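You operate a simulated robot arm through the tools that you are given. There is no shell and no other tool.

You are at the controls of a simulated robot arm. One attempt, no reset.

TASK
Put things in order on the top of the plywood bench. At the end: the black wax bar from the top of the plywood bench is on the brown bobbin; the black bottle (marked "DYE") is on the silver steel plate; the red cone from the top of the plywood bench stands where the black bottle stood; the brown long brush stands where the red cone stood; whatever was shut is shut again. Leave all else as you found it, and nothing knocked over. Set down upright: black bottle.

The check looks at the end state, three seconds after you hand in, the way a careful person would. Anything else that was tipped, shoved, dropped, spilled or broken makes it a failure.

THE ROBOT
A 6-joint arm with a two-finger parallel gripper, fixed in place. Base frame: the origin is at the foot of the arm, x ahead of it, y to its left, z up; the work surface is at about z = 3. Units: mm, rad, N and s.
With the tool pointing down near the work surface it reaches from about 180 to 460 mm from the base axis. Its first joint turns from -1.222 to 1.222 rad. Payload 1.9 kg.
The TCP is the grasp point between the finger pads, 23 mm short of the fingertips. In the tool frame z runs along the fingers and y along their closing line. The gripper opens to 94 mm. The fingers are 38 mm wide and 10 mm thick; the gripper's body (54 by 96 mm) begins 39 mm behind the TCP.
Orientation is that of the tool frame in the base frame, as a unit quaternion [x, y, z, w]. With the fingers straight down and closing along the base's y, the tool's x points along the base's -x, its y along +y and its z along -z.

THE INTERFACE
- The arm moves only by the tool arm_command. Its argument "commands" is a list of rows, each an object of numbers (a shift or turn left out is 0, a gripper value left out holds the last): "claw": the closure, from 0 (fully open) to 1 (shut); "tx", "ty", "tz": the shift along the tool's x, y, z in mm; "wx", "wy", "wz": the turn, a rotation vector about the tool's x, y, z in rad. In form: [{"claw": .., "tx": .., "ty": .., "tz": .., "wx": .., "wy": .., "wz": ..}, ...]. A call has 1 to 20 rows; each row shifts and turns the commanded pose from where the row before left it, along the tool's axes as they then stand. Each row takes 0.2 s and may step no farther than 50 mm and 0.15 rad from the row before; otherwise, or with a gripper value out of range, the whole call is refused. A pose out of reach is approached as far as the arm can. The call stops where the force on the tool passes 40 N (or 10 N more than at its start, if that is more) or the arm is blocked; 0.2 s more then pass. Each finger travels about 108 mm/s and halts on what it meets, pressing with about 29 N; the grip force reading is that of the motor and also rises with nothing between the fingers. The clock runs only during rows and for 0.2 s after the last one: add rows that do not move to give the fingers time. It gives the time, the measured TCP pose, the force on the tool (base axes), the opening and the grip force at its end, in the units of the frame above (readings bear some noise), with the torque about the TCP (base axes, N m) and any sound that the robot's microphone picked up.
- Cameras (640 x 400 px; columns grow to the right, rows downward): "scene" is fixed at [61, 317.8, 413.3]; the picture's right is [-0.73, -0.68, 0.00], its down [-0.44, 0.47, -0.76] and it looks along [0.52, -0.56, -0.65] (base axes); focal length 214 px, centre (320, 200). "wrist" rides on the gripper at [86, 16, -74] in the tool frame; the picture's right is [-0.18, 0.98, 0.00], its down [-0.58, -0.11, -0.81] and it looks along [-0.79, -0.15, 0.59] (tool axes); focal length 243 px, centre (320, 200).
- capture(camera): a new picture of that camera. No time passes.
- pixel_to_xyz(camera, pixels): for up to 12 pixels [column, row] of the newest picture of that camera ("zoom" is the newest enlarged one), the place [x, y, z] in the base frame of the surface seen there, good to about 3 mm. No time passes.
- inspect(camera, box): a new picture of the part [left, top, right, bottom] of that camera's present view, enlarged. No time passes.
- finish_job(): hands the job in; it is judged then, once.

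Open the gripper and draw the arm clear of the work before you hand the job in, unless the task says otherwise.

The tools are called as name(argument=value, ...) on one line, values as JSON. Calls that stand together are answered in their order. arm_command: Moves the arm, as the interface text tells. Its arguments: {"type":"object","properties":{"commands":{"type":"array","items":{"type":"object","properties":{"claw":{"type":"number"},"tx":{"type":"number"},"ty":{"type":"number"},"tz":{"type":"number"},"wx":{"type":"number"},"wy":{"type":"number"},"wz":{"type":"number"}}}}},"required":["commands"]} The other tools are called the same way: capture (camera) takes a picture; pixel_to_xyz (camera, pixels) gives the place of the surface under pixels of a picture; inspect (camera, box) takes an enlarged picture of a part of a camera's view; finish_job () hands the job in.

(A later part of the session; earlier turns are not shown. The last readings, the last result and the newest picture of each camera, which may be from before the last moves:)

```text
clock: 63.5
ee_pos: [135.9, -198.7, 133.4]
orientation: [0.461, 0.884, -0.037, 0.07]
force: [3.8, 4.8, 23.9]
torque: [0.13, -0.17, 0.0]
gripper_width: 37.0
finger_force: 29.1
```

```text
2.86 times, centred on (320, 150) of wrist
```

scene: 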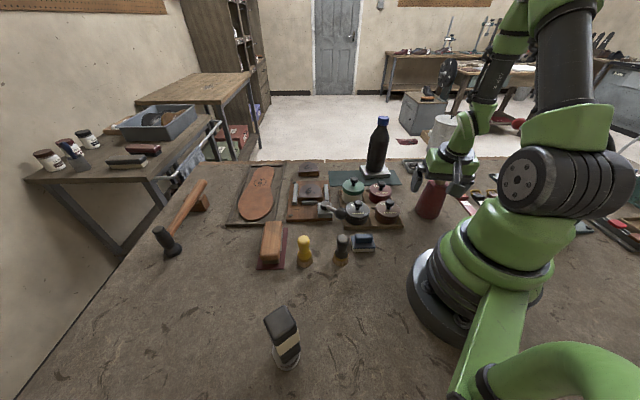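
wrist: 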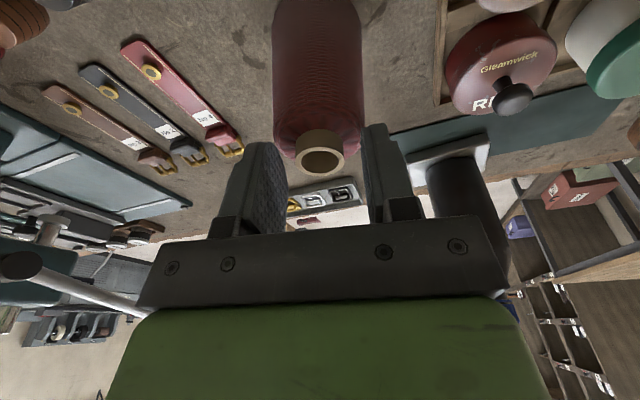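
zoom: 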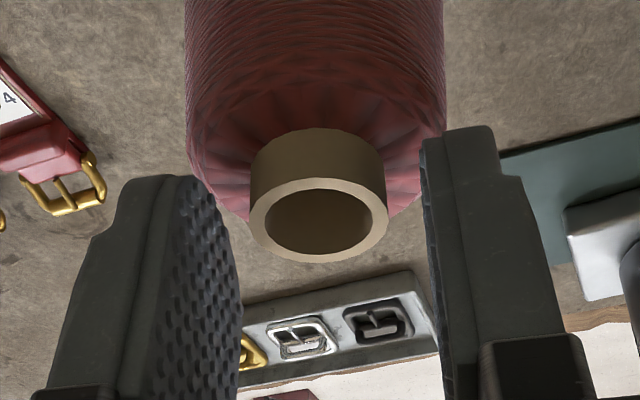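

The fingers stopped in free air around the tube (37 mm), so the tube can't be gripped as seen; the body must be held. I open, rise, straighten the tool fully, and re-centre over the cone.

arm_command(commands=[{"claw": 0.5}, {"claw": 0.2}, {"claw": 0.0}, {"tx": -3, "tz": -20}, {"wy": 0.1}, {"wy": 0.057}, {}])

capture(camera="wrist")

inspect(camera="scene", box=[390, 140, 490, 240])

```text
clock: 65.1
ee_pos: [134.8, -197.3, 153.6]
orientation: [0.463, 0.886, -0.001, 0.0]
force: [0.2, -0.8, -0.5]
torque: [-0.03, -0.03, 0.0]
gripper_width: 94.3
finger_force: 0.0
```

```text
taken
```

wrist: 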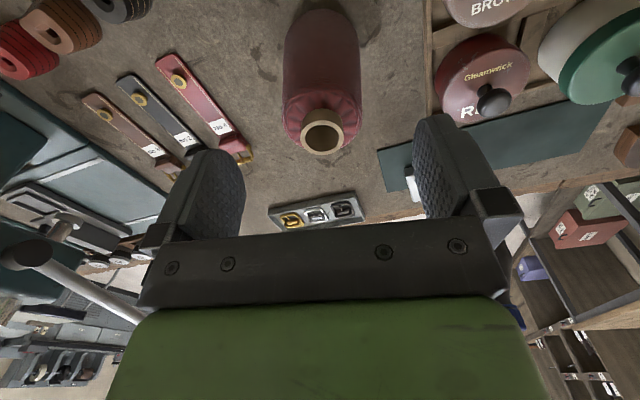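

```text
4.00 times, centred on (440, 190) of scene
```

zoom: 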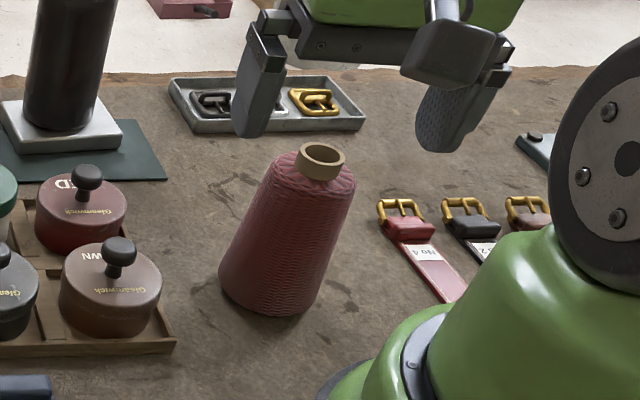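

There are round coils at the upper left of this view (red, brown, black); I look at them closely and locate them.

inspect(camera="wrist", box=[0, 0, 180, 110])

pixel_to_xyz(camera="wrist", pixels=[[20, 50], [60, 30], [115, 5], [10, 25], [322, 125], [306, 130], [338, 130], [322, 148], [322, 112]])

```text
3.56 times, centred on (90, 55) of wrist
```

zoom: 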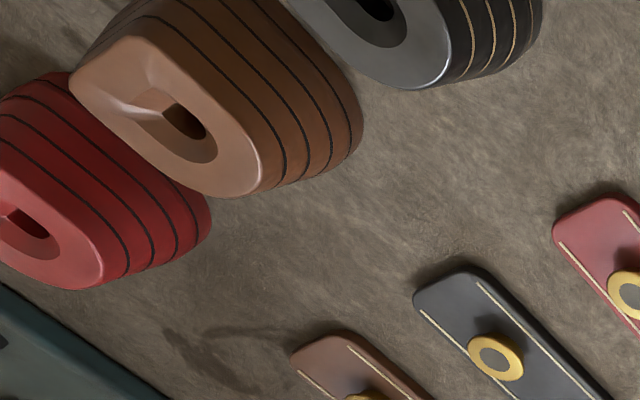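

```text
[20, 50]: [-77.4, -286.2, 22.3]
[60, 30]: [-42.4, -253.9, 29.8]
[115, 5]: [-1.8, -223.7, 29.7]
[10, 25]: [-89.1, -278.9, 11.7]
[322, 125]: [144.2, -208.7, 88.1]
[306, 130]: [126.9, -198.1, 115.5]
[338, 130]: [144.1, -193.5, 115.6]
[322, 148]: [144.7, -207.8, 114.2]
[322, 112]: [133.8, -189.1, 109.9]
```

Those are rolled belts, out of reach and irrelevant. I centre over the cone axis (138.4,−199.8), descend to TCP z≈90 and close.

arm_command(commands=[{"tx": -4.1, "ty": 1.5}, {"tz": 32}, {"tz": 31.5}, {}, {"claw": 0.3}, {"claw": 0.38}, {"claw": 0.42}, {"claw": 0.45}, {"claw": 0.48}, {"claw": 0.55}, {"claw": 0.7}, {"claw": 0.9}, {"claw": 1.0}, {}, {}])

capture(camera="wrist")

```text
clock: 68.3
ee_pos: [139.0, -199.9, 91.8]
orientation: [0.463, 0.887, -0.001, -0.001]
force: [0.1, -0.1, 0.7]
torque: [0.0, -0.06, -0.03]
gripper_width: 53.4
finger_force: 29.1
```

```text
taken
```

wrist: 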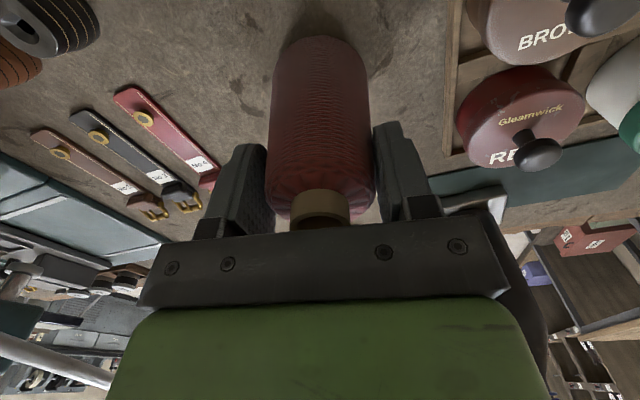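

Gripped at 53.4 mm. I lift by small steps and read forces to see whether it holds.

arm_command(commands=[{"tz": -1}, {}])

arm_command(commands=[{"tz": -1}, {}])

arm_command(commands=[{"tz": -2}, {}])

capture(camera="wrist")

```text
clock: 68.9
ee_pos: [139.5, -199.0, 93.2]
orientation: [0.462, 0.887, -0.001, 0.0]
force: [0.2, -0.6, -0.5]
torque: [0.02, -0.02, -0.01]
gripper_width: 53.3
finger_force: 28.7
```

```text
clock: 69.5
ee_pos: [138.7, -198.8, 93.5]
orientation: [0.463, 0.887, -0.001, 0.0]
force: [0.2, -0.3, 0.1]
torque: [-0.01, -0.01, 0.0]
gripper_width: 53.0
finger_force: 29.9
```

```text
clock: 70.1
ee_pos: [139.7, -199.7, 95.6]
orientation: [0.463, 0.886, 0.0, 0.0]
force: [0.5, 0.5, -2.1]
torque: [-0.02, -0.02, 0.01]
gripper_width: 53.4
finger_force: 28.8
```

```text
taken
```

wrist: 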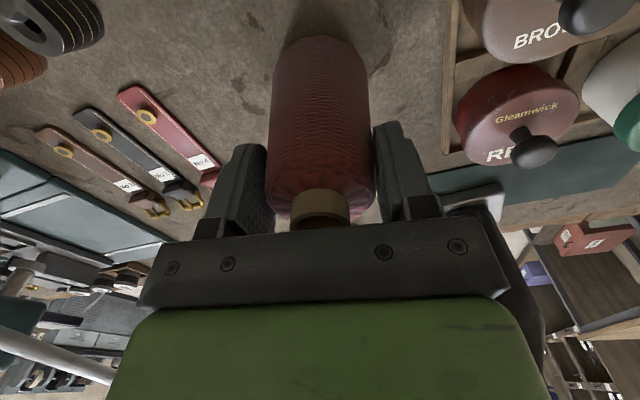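

It holds: width constant at 53.4, weight ≈2 N, cone moves with the fingers. I lift 15 mm more slowly and pause to check for creep.

arm_command(commands=[{"tz": -3}, {"tz": -3}, {"tz": -3}, {"tz": -3}, {"tz": -3}, {}, {}, {}])

inspect(camera="scene", box=[390, 140, 490, 240])

capture(camera="wrist")

```text
clock: 71.9
ee_pos: [139.5, -200.8, 109.8]
orientation: [0.462, 0.887, 0.0, 0.0]
force: [-0.1, 0.1, -2.5]
torque: [-0.01, 0.0, 0.02]
gripper_width: 53.2
finger_force: 28.7
```

```text
4.00 times, centred on (440, 190) of scene
```

zoom: 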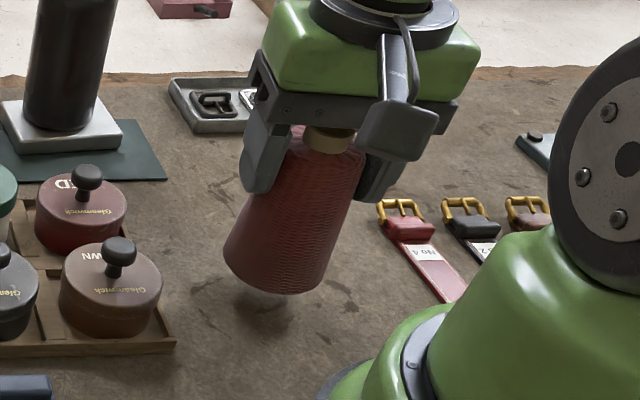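

```text
taken
```

wrist: 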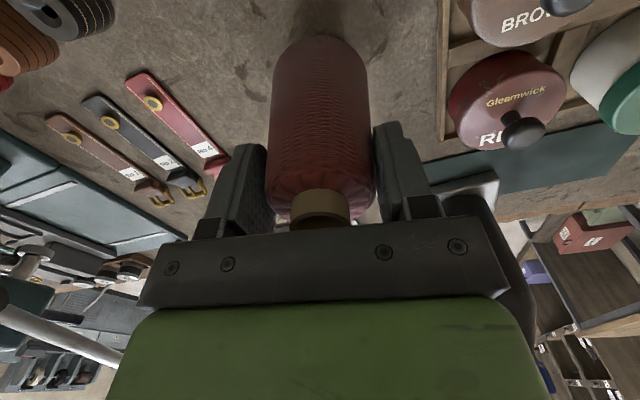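

The cone hangs level. I lift it slowly to TCP z≈200, bottom about 110 above the bench.

arm_command(commands=[{"tz": -8}, {"tz": -12}, {"tz": -14}, {"tz": -14}, {"tz": -14}, {"tz": -14}, {"tz": -14}, {}])

arm_command(commands=[{"tx": 0.5, "ty": 11, "wz": -0.0449}, {"tx": 0.985, "ty": 21.92, "wz": -0.0898}, {"tx": 0.985, "ty": 21.92, "wz": -0.0898}, {"tx": 0.985, "ty": 21.92, "wz": -0.0898}, {"tx": 0.985, "ty": 21.92, "wz": -0.0898}, {"tx": 0.985, "ty": 21.92, "wz": -0.0898}, {"tx": 0.985, "ty": 21.92, "wz": -0.0898}, {"tx": 0.985, "ty": 21.92, "wz": -0.0898}, {"tx": 0.985, "ty": 21.92, "wz": -0.0898}, {"tx": 0.985, "ty": 21.92, "wz": -0.0898}, {"tx": 0.985, "ty": 21.92, "wz": -0.0898}, {"tx": 0.985, "ty": 21.92, "wz": -0.0898}, {"tx": 0.985, "ty": 21.92, "wz": -0.0898}, {"tx": 0.985, "ty": 21.92, "wz": -0.0898}, {"tx": 0.985, "ty": 21.92, "wz": -0.0898}, {"tx": 0.985, "ty": 21.92, "wz": -0.0898}, {"tx": 0.985, "ty": 21.92, "wz": -0.0898}, {"tx": 0.985, "ty": 21.92, "wz": -0.0898}, {"tx": 0.5, "ty": 11, "wz": -0.0449}, {}])

capture(camera="scene")

capture(camera="wrist")

```text
clock: 73.7
ee_pos: [139.3, -200.0, 200.2]
orientation: [0.462, 0.887, 0.0, 0.0]
force: [0.4, 0.6, -1.5]
torque: [0.01, 0.02, -0.02]
gripper_width: 53.6
finger_force: 28.5
```

```text
clock: 77.9
ee_pos: [193.3, 147.9, 197.4]
orientation: [-0.323, 0.947, -0.001, -0.001]
force: [0.4, 0.5, -0.8]
torque: [0.02, 0.01, 0.0]
gripper_width: 53.4
finger_force: 28.9
```

```text
taken
```

scene: 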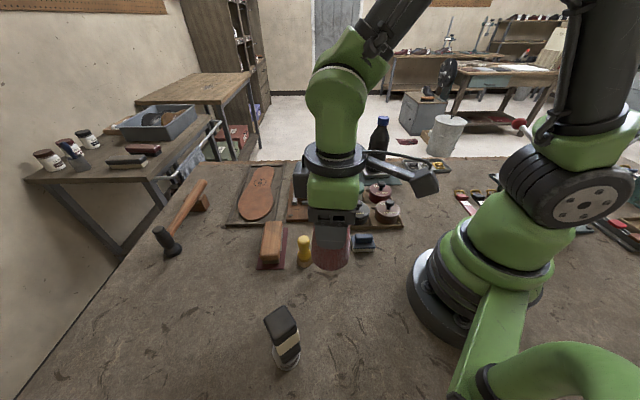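

```text
taken
```

wrist: 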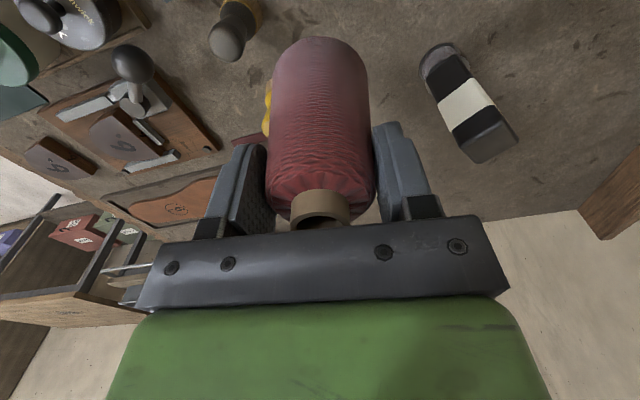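

Cone steady. I align to the bottle's old bearing and extend outward slowly to (334.8,308.2), lowering a bit near the end to keep within reach.

arm_command(commands=[{"wz": -0.087}, {"tx": -12, "ty": 1.2}, {"tx": -22, "ty": 2.3}, {"tx": -22, "ty": 2.3}, {"tx": -22, "ty": 2.3}, {"tx": -22, "ty": 2.3}, {"tx": -22, "ty": 2.3}, {"tx": -22, "ty": 2.3, "tz": 6}, {"tx": -22, "ty": 2.3, "tz": 10}, {"tx": -20, "ty": 2, "tz": 10}, {"tx": -14, "ty": 1.4, "tz": 10}, {"tx": -12, "ty": 1.2, "tz": 6}, {}])

capture(camera="scene")

capture(camera="wrist")

```text
clock: 80.7
ee_pos: [334.9, 306.8, 156.3]
orientation: [-0.363, 0.932, -0.001, -0.001]
force: [0.1, 0.9, -1.9]
torque: [-0.02, 0.0, 0.04]
gripper_width: 53.2
finger_force: 29.4
```

```text
taken
```

scene: 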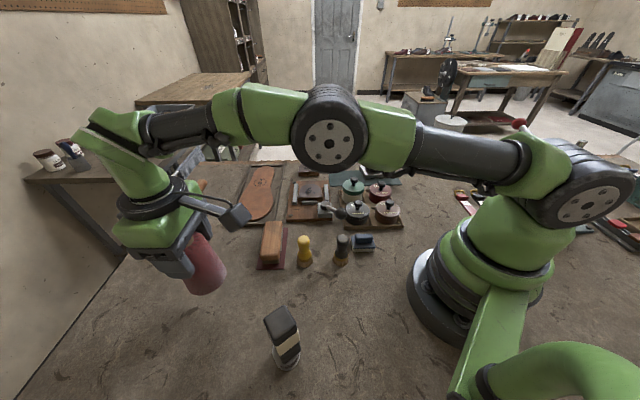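

```text
taken
```

wrist: 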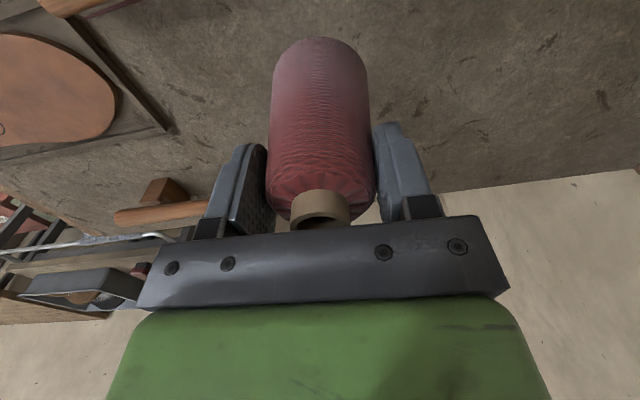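

At (334.9,306.8,156). I descend to TCP z≈95 slowly, then creep to contact.

arm_command(commands=[{"tx": -0.9, "ty": 0.9, "tz": 15}, {"tz": 15}, {"tz": 15}, {"tz": 10}, {"tz": 5}, {}])

arm_command(commands=[{"tz": 1.5}, {"tz": 1}, {}])

inspect(camera="scene", box=[150, 220, 260, 330])

```text
clock: 82.1
ee_pos: [334.4, 309.8, 95.3]
orientation: [-0.363, 0.932, 0.0, -0.001]
force: [-0.5, 0.2, -1.1]
torque: [0.01, 0.01, 0.0]
gripper_width: 53.2
finger_force: 29.0
```

```text
clock: 82.9
ee_pos: [333.8, 309.4, 94.1]
orientation: [-0.363, 0.932, -0.001, 0.0]
force: [0.5, 0.6, -1.8]
torque: [0.01, -0.03, -0.01]
gripper_width: 53.3
finger_force: 29.4
```

```text
3.64 times, centred on (205, 275) of scene
```

zoom: 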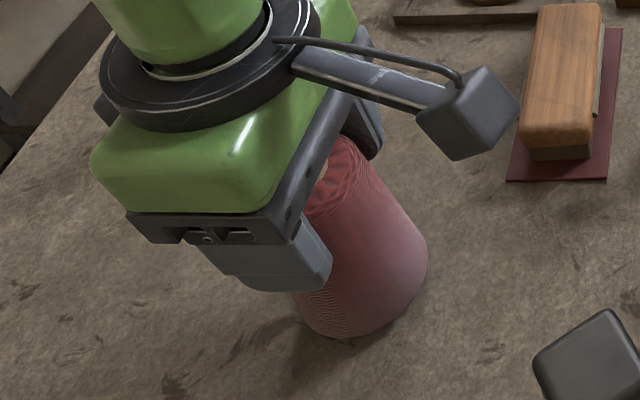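

Still hanging (−1.8 N). I continue down in 1 mm steps until the force turns.

arm_command(commands=[{"tz": 1}, {}])

arm_command(commands=[{"tz": 0.8}, {}])

```text
clock: 83.5
ee_pos: [334.3, 309.7, 94.1]
orientation: [-0.363, 0.932, -0.001, -0.001]
force: [0.3, 0.1, -1.8]
torque: [0.05, 0.02, 0.02]
gripper_width: 53.1
finger_force: 29.1
```

```text
clock: 84.1
ee_pos: [333.3, 309.8, 91.9]
orientation: [-0.363, 0.932, 0.0, -0.001]
force: [-0.5, 1.3, -2.5]
torque: [0.02, -0.03, 0.01]
gripper_width: 53.2
finger_force: 28.8
```

arm_command(commands=[{"tz": 0.8}, {}])

arm_command(commands=[{"tz": 0.7}, {}])

```text
clock: 84.7
ee_pos: [333.5, 309.8, 91.7]
orientation: [-0.363, 0.932, 0.0, -0.001]
force: [-1.9, 1.0, 0.9]
torque: [0.08, 0.09, -0.01]
gripper_width: 53.2
finger_force: 29.2
```

```text
clock: 85.3
ee_pos: [334.4, 310.1, 90.7]
orientation: [-0.363, 0.932, 0.0, 0.0]
force: [-10.8, -4.2, 20.0]
torque: [-0.18, 0.38, -0.04]
gripper_width: 53.5
finger_force: 28.9
```

Contact (20 N). I ease up 0.6 mm and open gradually.

arm_command(commands=[{"tz": -0.6}, {}, {"claw": 0.43}, {"claw": 0.41}, {"claw": 0.38}, {"claw": 0.3}, {"claw": 0.15}, {"claw": 0.0}, {}, {}])

capture(camera="wrist")

inspect(camera="scene", box=[150, 220, 260, 330])

```text
clock: 87.5
ee_pos: [334.1, 309.8, 91.8]
orientation: [-0.363, 0.932, 0.0, -0.001]
force: [0.2, -0.6, 0.0]
torque: [0.03, 0.01, -0.02]
gripper_width: 94.3
finger_force: 0.0
```

```text
taken
```

wrist: 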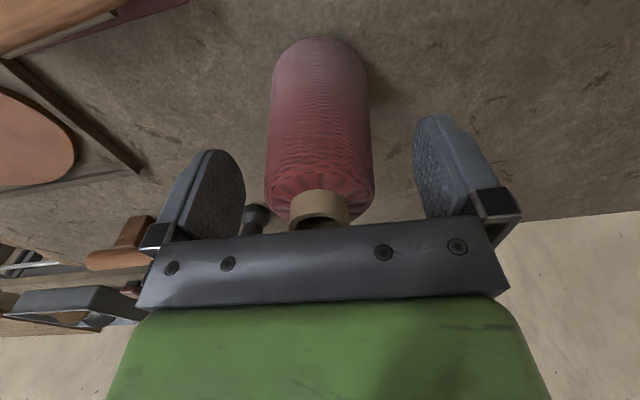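

```text
3.64 times, centred on (205, 275) of scene
```

zoom: 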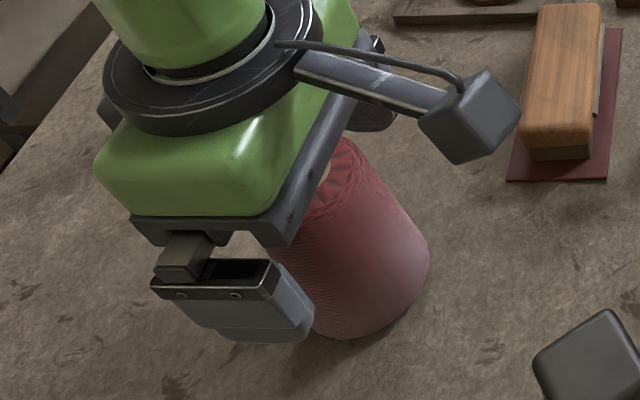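

The cone stands. I rise straight up, then retract and look at the whole bench.

arm_command(commands=[{"tz": -15}, {"tz": -30}, {"tz": -35}, {"tx": 30, "tz": -10}, {"tx": 35, "tz": -20}, {"tx": 35, "tz": -20}, {}])

capture(camera="scene")

capture(camera="wrist")

```text
clock: 89.1
ee_pos: [259.3, 241.0, 221.1]
orientation: [-0.363, 0.932, -0.001, -0.001]
force: [-0.2, -0.1, -0.3]
torque: [-0.02, 0.01, 0.01]
gripper_width: 93.9
finger_force: 0.0
```

```text
taken
```

scene: 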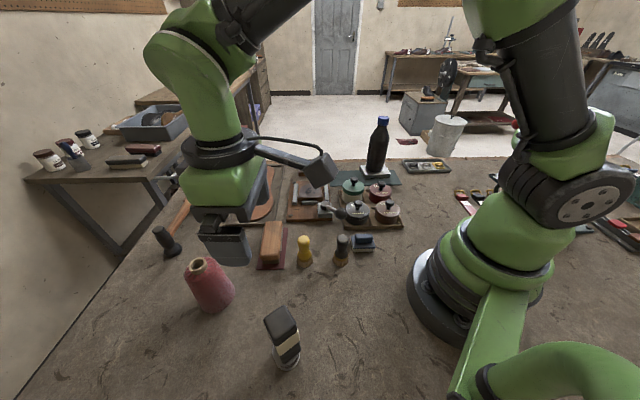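

```text
taken
```

wrist: 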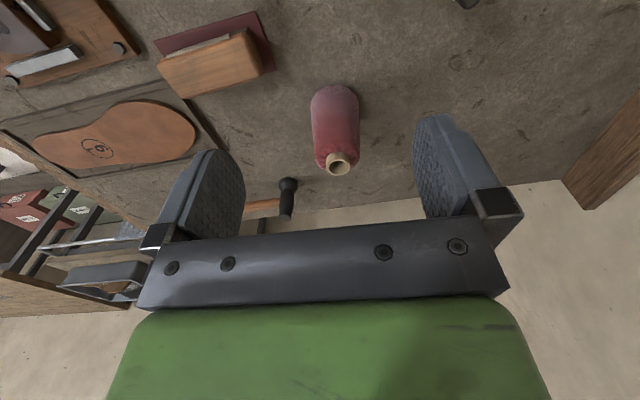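

The cone is in place. Now I study the brown brush on its red mat.

inspect(camera="wrist", box=[140, 0, 290, 110])

inspect(camera="scene", box=[245, 210, 305, 280])

```text
3.64 times, centred on (215, 55) of wrist
```

zoom: 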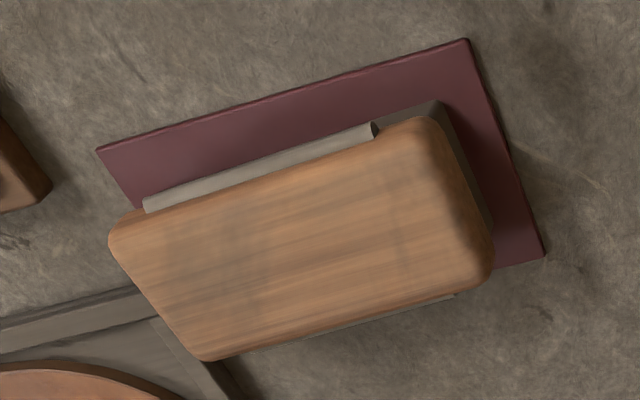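

```text
5.71 times, centred on (275, 245) of scene
```

zoom: 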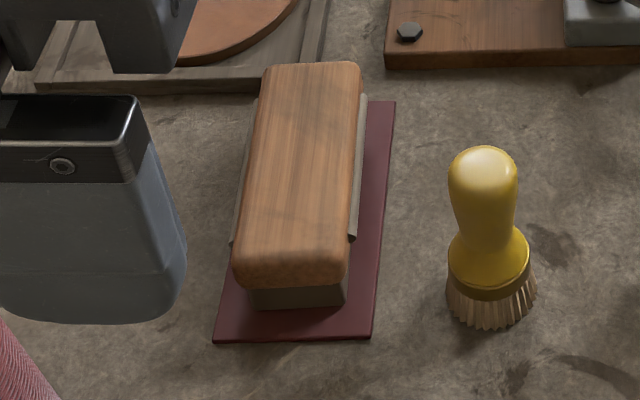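

This wooden block has grey sides and strips; I need to be sure what it is. I move closer for a low look at it.

arm_command(commands=[{"wz": 0.135}, {"wz": 0.135}, {"tx": 16, "ty": -33}, {"tx": 16, "ty": -33}, {"tx": 16, "ty": -33}, {"tz": 30}, {"tz": 30}, {}])

capture(camera="wrist")

```text
clock: 90.9
ee_pos: [264.1, 131.5, 159.0]
orientation: [-0.234, 0.972, -0.001, 0.0]
force: [-0.6, 0.0, -0.8]
torque: [0.01, -0.01, -0.01]
gripper_width: 93.8
finger_force: 0.0
```

```text
taken
```

wrist: 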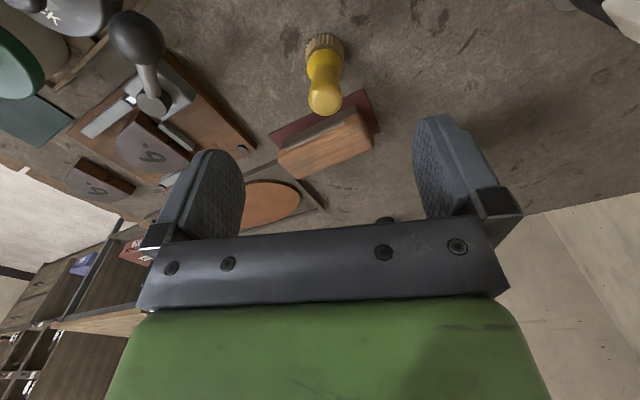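

inspect(camera="wrist", box=[250, 80, 400, 190])

inspect(camera="scene", box=[20, 120, 230, 200])

inspect(camera="scene", box=[330, 225, 400, 275])

inspect(camera="scene", box=[90, 120, 170, 180])

```text
3.64 times, centred on (325, 135) of wrist
```

zoom: 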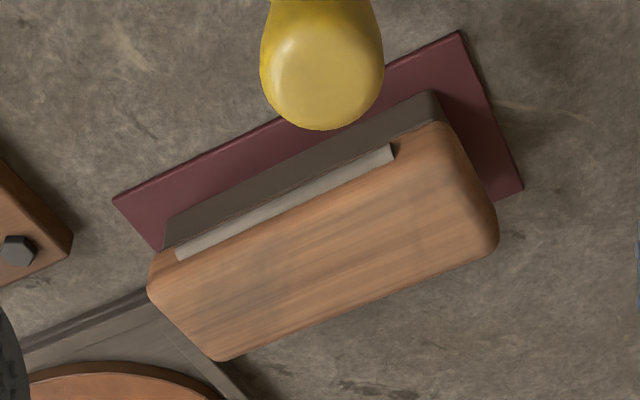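

```text
3.05 times, centred on (125, 160) of scene
```

zoom: 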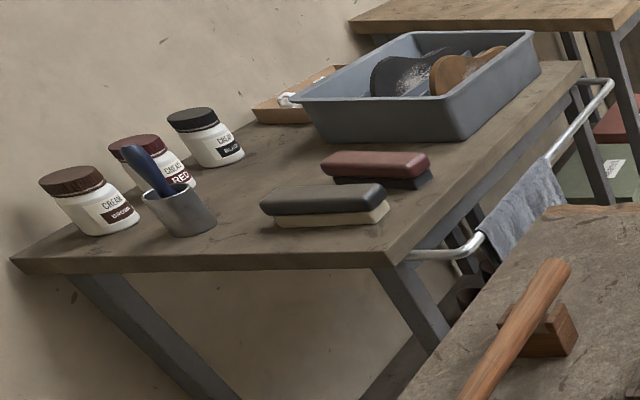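

```text
8.00 times, centred on (365, 250) of scene
```

zoom: 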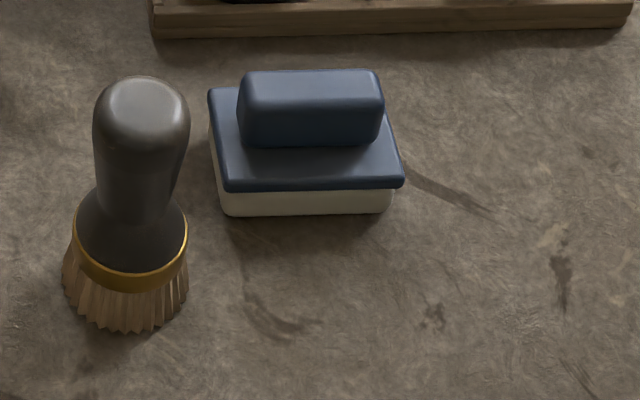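

```text
6.67 times, centred on (130, 150) of scene
```

zoom: 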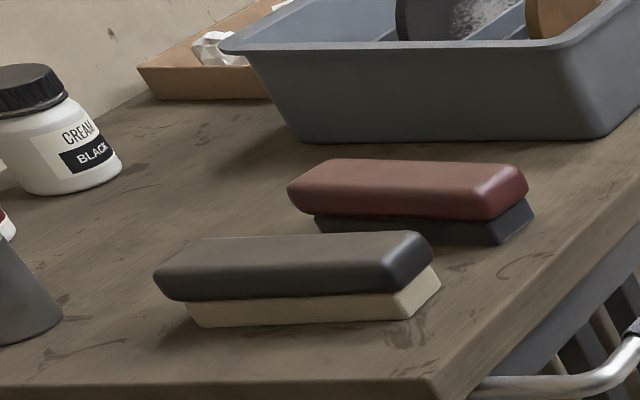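

On the side table the black and red bars are long brushes of another look; in the back there is an orange-brown one on a cabinet near (427,98). I check that and the rest of the room.

inspect(camera="scene", box=[390, 75, 480, 160])

pixel_to_xyz(camera="scene", pixels=[[427, 98], [128, 161], [142, 150], [425, 115]])

inspect(camera="scene", box=[380, 30, 560, 140])

inspect(camera="scene", box=[180, 0, 360, 160])

```text
4.71 times, centred on (435, 118) of scene
```

zoom: 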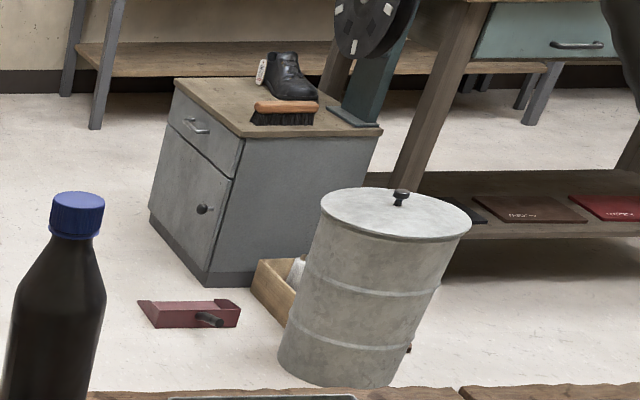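

```text
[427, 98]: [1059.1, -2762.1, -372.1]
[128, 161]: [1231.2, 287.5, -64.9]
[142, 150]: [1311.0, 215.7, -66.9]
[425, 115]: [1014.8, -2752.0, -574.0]
```

```text
3.56 times, centred on (470, 85) of scene
```

zoom: 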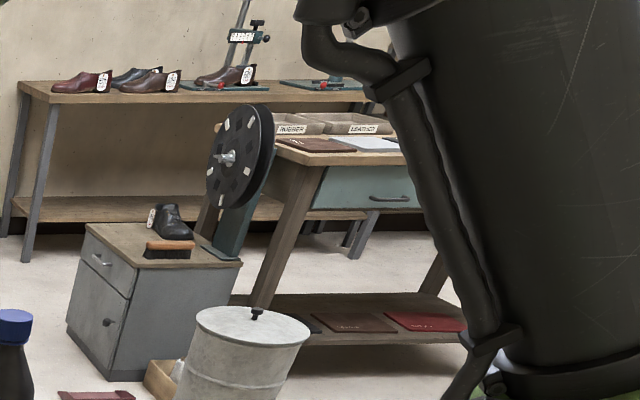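

```text
2.50 times, centred on (270, 80) of scene
```

zoom: 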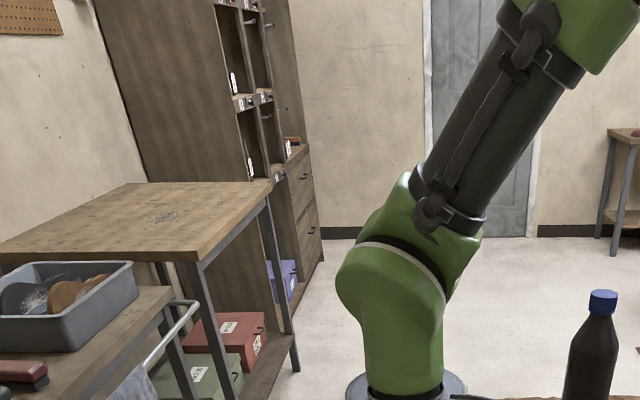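

Nothing else in the room is within reach, so I survey the parts of the bench not yet seen: first the left/near side, from higher up.

arm_command(commands=[{"tz": -45}, {"tz": -45}, {"tz": -40}, {"wz": -0.14}, {"wz": -0.14}, {"wz": -0.14}, {"wz": -0.14}, {"wz": -0.14}, {"wz": -0.14}, {"wz": -0.14}, {"wz": -0.14}, {}])

capture(camera="wrist")

capture(camera="scene")

```text
clock: 93.5
ee_pos: [262.7, 131.2, 291.6]
orientation: [0.716, -0.698, 0.001, 0.0]
force: [-0.5, -0.3, -0.2]
torque: [0.02, 0.0, -0.01]
gripper_width: 94.0
finger_force: 0.1
```

```text
taken
```

wrist: 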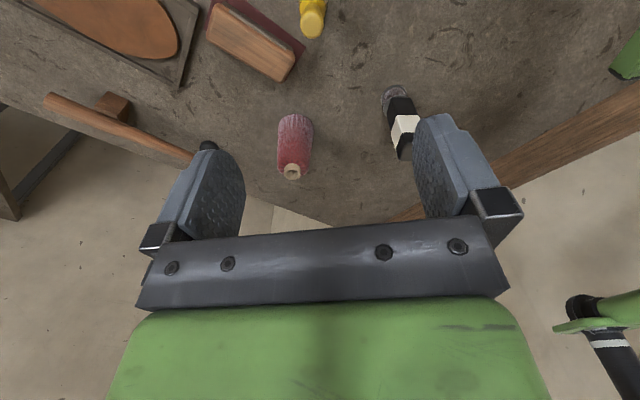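

```text
taken
```

scene: 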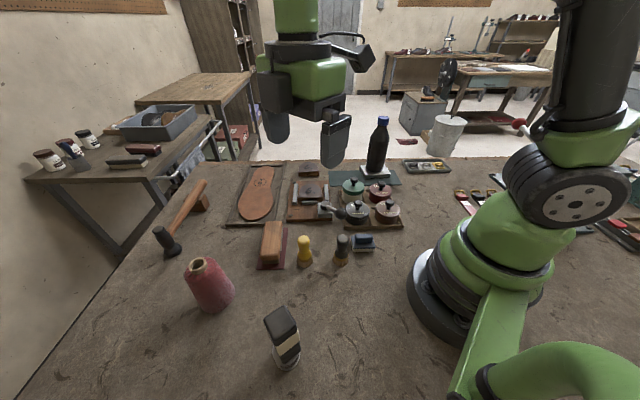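

I zoom into the right part of this wrist view, where some green parts appear.

inspect(camera="wrist", box=[500, 20, 640, 110])

inspect(camera="wrist", box=[500, 260, 640, 400])

pixel_to_xyz(camera="wrist", pixels=[[632, 65], [600, 325], [600, 370], [560, 120], [470, 60]])

pixel_to_xyz(camera="scene", pixels=[[560, 350], [490, 375], [475, 350], [600, 300], [630, 380]])

```text
4.44 times, centred on (570, 65) of wrist
```

zoom: 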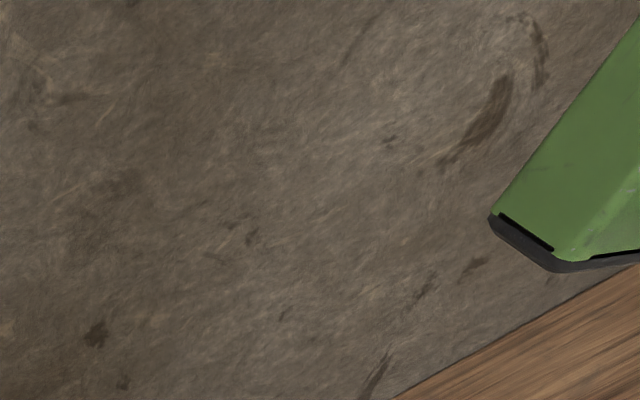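

```text
2.86 times, centred on (570, 330) of wrist
```

zoom: 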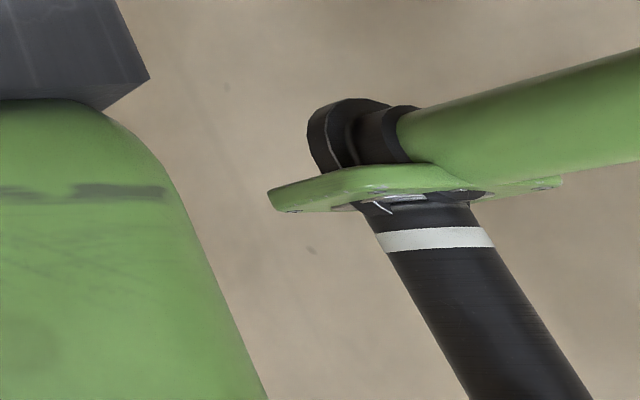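

```text
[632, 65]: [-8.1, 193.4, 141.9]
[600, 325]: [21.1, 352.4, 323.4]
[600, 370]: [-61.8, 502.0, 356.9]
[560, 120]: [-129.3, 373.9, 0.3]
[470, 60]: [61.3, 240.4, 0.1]
```

```text
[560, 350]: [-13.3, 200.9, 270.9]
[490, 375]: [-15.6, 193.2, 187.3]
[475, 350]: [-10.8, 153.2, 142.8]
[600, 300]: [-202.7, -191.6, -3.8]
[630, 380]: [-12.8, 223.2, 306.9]
```

That is the robot's own camera mast; the left side holds nothing more. I swing to look at the pots and the clamp jig from above.

arm_command(commands=[{"wz": 0.1428}, {"wz": 0.1428}, {"wz": 0.1428}, {"wz": 0.1428}, {"wz": 0.1428}, {"wz": 0.1428}, {"wz": 0.1428}, {"wz": 0.1428}, {"wz": 0.1428}, {"wz": 0.1428}, {"wz": 0.1428}, {"wz": 0.1428}, {"wz": 0.1428}, {"tx": -3.6, "ty": -38.6}, {"tx": -3.6, "ty": -38.6}, {"tx": -3.6, "ty": -38.6}, {"tx": -3.6, "ty": -38.6}, {"tx": -3.6, "ty": -38.6}, {}])

capture(camera="wrist")

```text
clock: 97.5
ee_pos: [228.5, -60.6, 290.3]
orientation: [0.132, 0.991, 0.0, 0.0]
force: [0.9, 0.5, 0.2]
torque: [0.0, 0.04, 0.03]
gripper_width: 94.0
finger_force: 0.0
```

```text
taken
```

wrist: 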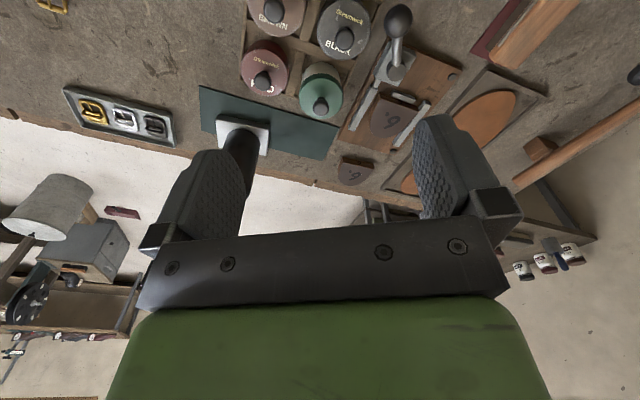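

inspect(camera="wrist", box=[190, 0, 400, 130])

inspect(camera="wrist", box=[310, 0, 560, 200])

pixel_to_xyz(camera="wrist", pixels=[[277, 12], [343, 38], [263, 78], [321, 103], [320, 80], [277, 3], [397, 20], [395, 125], [350, 172], [490, 120], [375, 100]])

```text
3.05 times, centred on (295, 65) of wrist
```

zoom: 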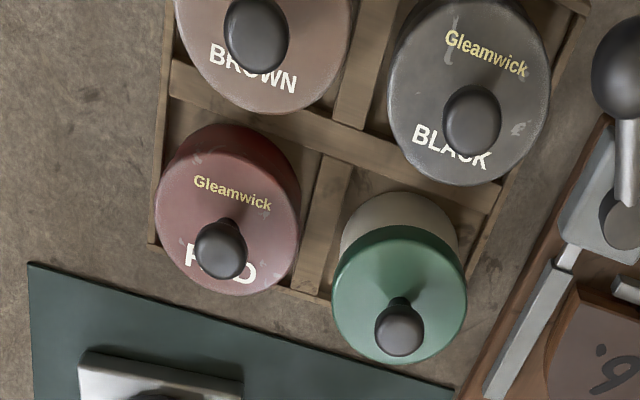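

```text
2.00 times, centred on (435, 100) of wrist
```

zoom: 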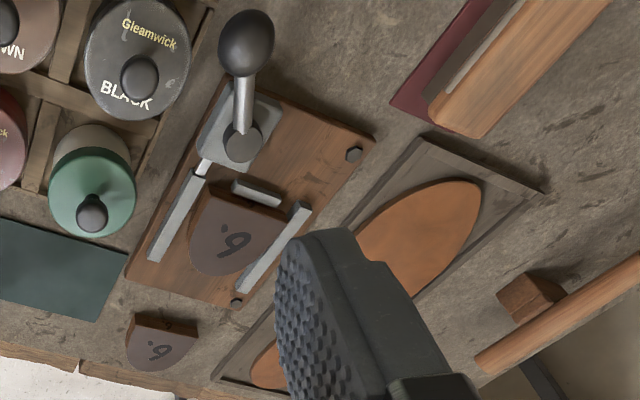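

```text
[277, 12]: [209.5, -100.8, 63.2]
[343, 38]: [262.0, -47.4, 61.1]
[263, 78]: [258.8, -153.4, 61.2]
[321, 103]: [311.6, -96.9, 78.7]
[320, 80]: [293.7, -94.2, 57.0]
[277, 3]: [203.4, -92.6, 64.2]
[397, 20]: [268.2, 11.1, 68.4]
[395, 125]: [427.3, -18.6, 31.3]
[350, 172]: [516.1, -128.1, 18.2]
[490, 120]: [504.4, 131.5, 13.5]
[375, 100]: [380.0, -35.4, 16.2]
```

The pots are ~50 mm wide and can't hold a long brush. I zoom strongly on the wooden block to see whether it has bristles.

inspect(camera="scene", box=[255, 215, 295, 275])

inspect(camera="scene", box=[258, 250, 290, 272])

inspect(camera="scene", box=[590, 195, 640, 250])

```text
6.67 times, centred on (275, 245) of scene
```

zoom: 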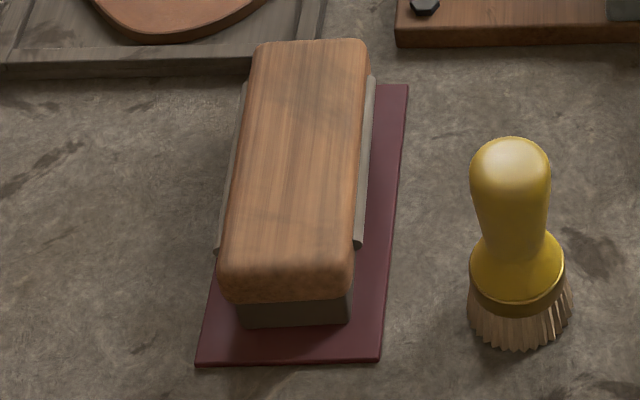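

```text
16.00 times, centred on (274, 261) of scene
```

zoom: 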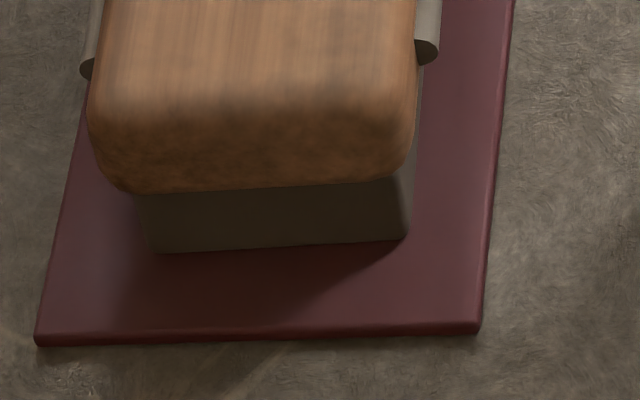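

```text
7.27 times, centred on (615, 222) of scene
```

zoom: 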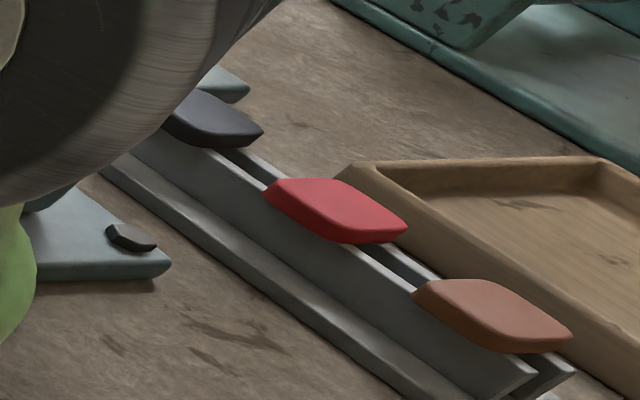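

The block has half-round finger grips on the sides and a bristle block beneath: it is a brush, the only brown long one in reach. I measure its outline.

inspect(camera="scene", box=[255, 215, 295, 275])

pixel_to_xyz(camera="zoom", pixels=[[258, 48], [362, 48], [346, 265], [228, 262], [300, 150], [242, 160], [356, 160], [285, 280], [368, 120], [290, 315], [290, 350], [400, 95]])

```text
6.67 times, centred on (275, 245) of scene
```

zoom: 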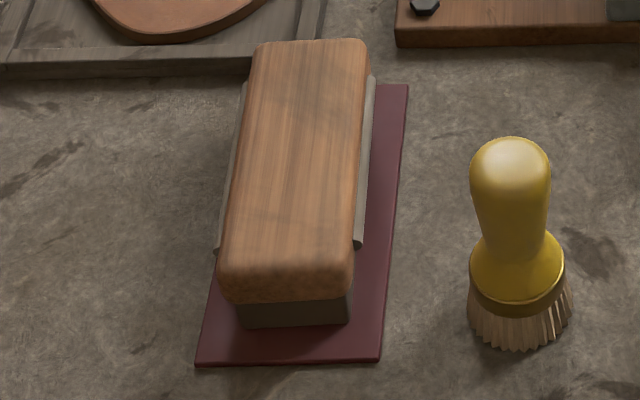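

```text
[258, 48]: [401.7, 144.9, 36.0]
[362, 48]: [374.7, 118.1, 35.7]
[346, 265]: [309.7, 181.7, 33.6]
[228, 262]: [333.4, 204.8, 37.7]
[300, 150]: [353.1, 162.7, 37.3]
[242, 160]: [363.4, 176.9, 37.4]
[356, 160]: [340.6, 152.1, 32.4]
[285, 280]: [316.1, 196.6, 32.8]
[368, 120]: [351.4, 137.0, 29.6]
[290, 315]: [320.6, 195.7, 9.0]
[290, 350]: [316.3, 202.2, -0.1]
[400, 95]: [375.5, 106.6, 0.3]
```

Brush: centre ≈ (355,162.4), ~100×42 mm, top z≈37, long axis at about −43°. Before grasping I measure neighbours around it and around the cone's old spot.

capture(camera="scene")

pixel_to_xyz(camera="scene", pixels=[[403, 227], [400, 222], [352, 232], [398, 192], [460, 190], [470, 210], [480, 215], [266, 222], [232, 226], [304, 268], [250, 200], [285, 222]])

inspect(camera="scene", box=[380, 160, 500, 250])

```text
taken
```

scene: 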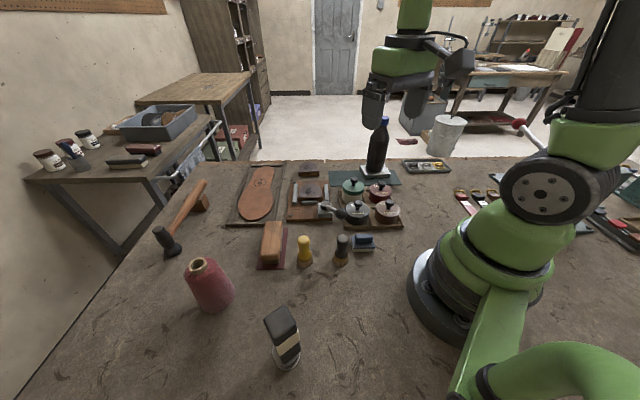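

```text
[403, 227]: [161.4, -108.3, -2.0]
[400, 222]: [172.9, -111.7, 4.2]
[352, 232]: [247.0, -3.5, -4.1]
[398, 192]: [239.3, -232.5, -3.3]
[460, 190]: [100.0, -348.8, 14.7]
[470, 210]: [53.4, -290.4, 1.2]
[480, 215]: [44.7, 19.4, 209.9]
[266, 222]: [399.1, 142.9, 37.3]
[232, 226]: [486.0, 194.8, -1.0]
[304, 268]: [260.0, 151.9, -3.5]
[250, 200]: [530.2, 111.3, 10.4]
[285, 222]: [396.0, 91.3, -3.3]
```

```text
4.44 times, centred on (440, 205) of scene
```

zoom: 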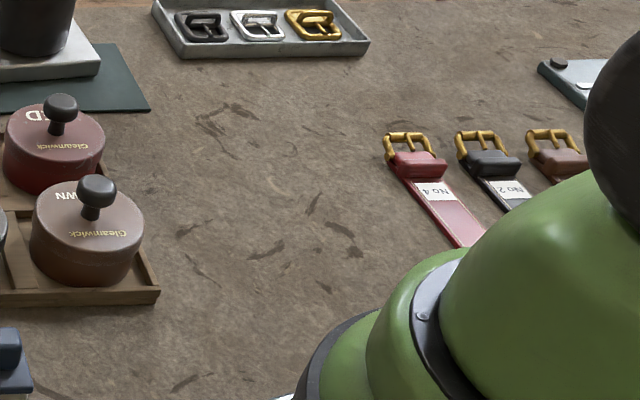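

The cone's old spot is clear (pot tray corner ≈95 mm away). I move over the brush with the tool turned so the fingers close across its width.

arm_command(commands=[{"wz": 0.126}, {"wz": 0.126}, {"wz": 0.126}, {"wz": 0.126}, {"tx": 9.15, "ty": 35.4}, {"tx": 9.15, "ty": 35.4}, {"tx": 9.15, "ty": 35.4}, {"tx": 9.15, "ty": 35.4}, {"tx": 9.15, "ty": 35.4}, {"tx": 9.15, "ty": 35.4}, {"tx": 9.15, "ty": 35.4}, {"tz": 40}, {"tz": 40}, {"tz": 40}, {}])

capture(camera="wrist")

capture(camera="scene")

```text
clock: 100.7
ee_pos: [356.0, 166.0, 171.5]
orientation: [0.375, 0.927, -0.001, -0.001]
force: [0.4, -0.6, -1.2]
torque: [-0.01, 0.05, -0.01]
gripper_width: 94.2
finger_force: 0.0
```

```text
taken
```

wrist: 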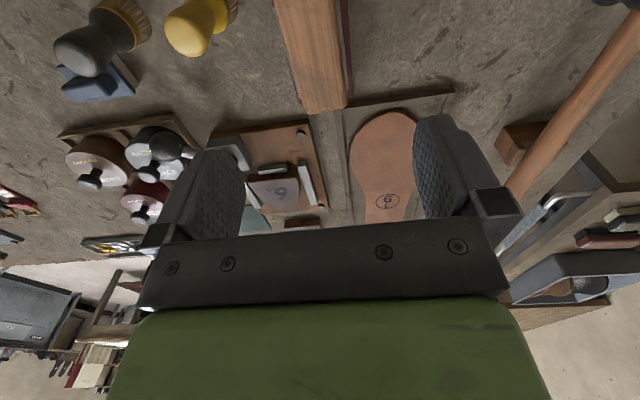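

```text
taken
```

scene: 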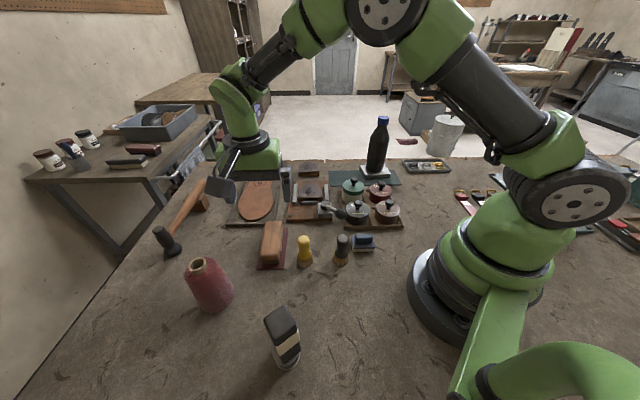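

The brush is at the top of the wrist view (x 275–345). I zoom and measure its sides to refine the alignment.

inspect(camera="wrist", box=[240, 0, 400, 120])

pixel_to_xyz(camera="wrist", pixels=[[280, 15], [335, 15], [290, 55], [338, 55], [303, 100], [340, 97], [320, 108], [310, 60], [325, 3], [285, 3], [325, 125], [400, 105]])

```text
3.33 times, centred on (320, 60) of wrist
```

zoom: 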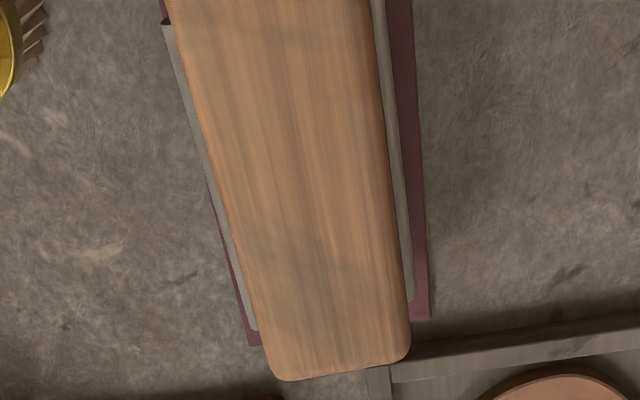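

```text
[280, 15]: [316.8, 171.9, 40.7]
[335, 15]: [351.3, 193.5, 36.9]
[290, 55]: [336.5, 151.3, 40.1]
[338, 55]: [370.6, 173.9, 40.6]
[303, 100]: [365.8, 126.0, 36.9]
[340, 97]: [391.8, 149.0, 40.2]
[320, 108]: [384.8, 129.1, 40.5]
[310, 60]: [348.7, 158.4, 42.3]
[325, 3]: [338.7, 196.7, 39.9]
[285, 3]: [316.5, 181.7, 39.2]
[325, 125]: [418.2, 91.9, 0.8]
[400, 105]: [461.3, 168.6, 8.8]
```

Aligned within 1°. I centre on (355,162.5) and descend in stages to TCP z≈60 first.

arm_command(commands=[{"tx": -1.7, "ty": -3.2}, {"tz": 40}, {"tz": 40}, {"tz": 30}, {}])

capture(camera="wrist")

inspect(camera="scene", box=[220, 190, 330, 280])

```text
clock: 101.9
ee_pos: [354.3, 160.1, 61.1]
orientation: [0.375, 0.927, -0.002, 0.0]
force: [0.3, 0.6, 0.2]
torque: [0.0, 0.0, 0.01]
gripper_width: 93.9
finger_force: 0.0
```

```text
taken
```

wrist: 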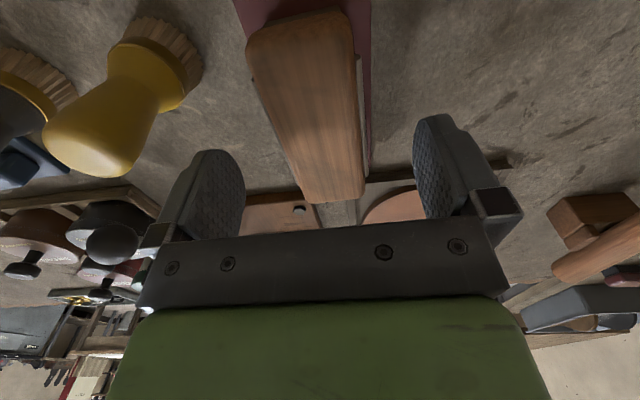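

```text
4.44 times, centred on (275, 235) of scene
```

zoom: 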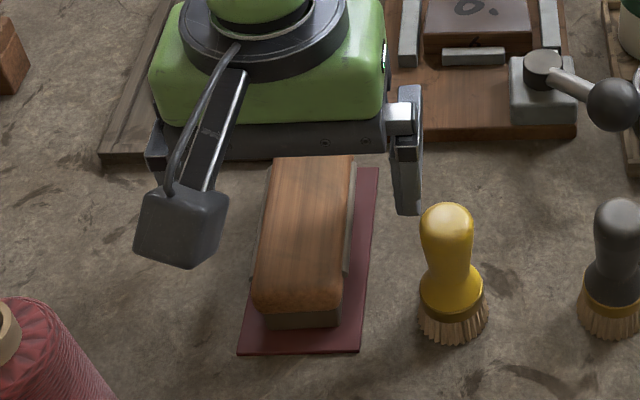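

Brush sits between the fingers, neighbours clear. I lower to TCP z≈32 and close gently.

arm_command(commands=[{"ty": 1.5, "tz": 15}, {"tz": 10}, {"tz": 4}, {}, {"claw": 0.2}, {"claw": 0.3}, {"claw": 0.38}, {"claw": 0.43}, {"claw": 0.48}, {"claw": 0.52}, {"claw": 0.58}, {"claw": 0.7}, {"claw": 0.85}, {}, {}])

capture(camera="wrist")

inspect(camera="scene", box=[220, 190, 330, 280])

```text
clock: 105.1
ee_pos: [355.9, 161.4, 31.3]
orientation: [0.374, 0.927, -0.001, -0.001]
force: [-0.4, -1.2, 1.0]
torque: [-0.01, 0.06, 0.04]
gripper_width: 41.5
finger_force: 29.4
```

```text
taken
```

wrist: 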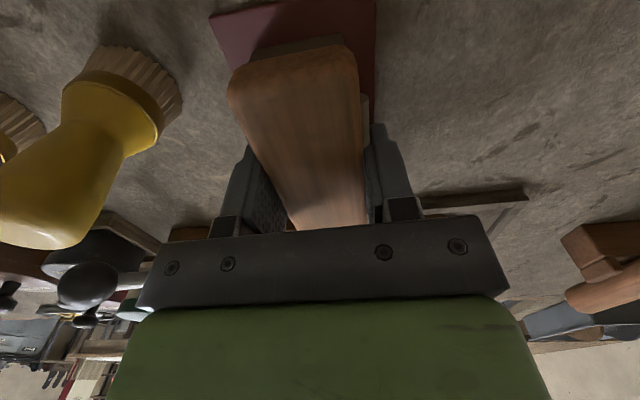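

```text
4.44 times, centred on (275, 235) of scene
```

zoom: 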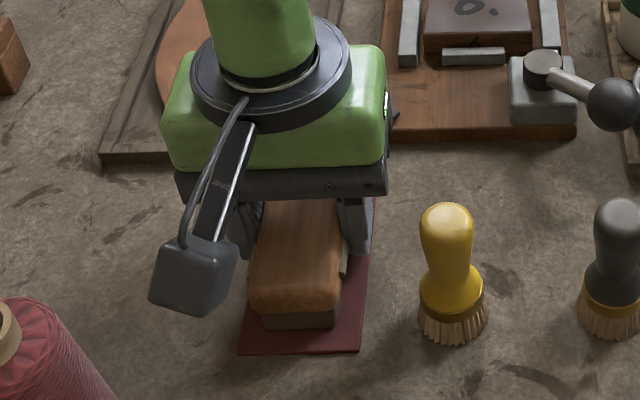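

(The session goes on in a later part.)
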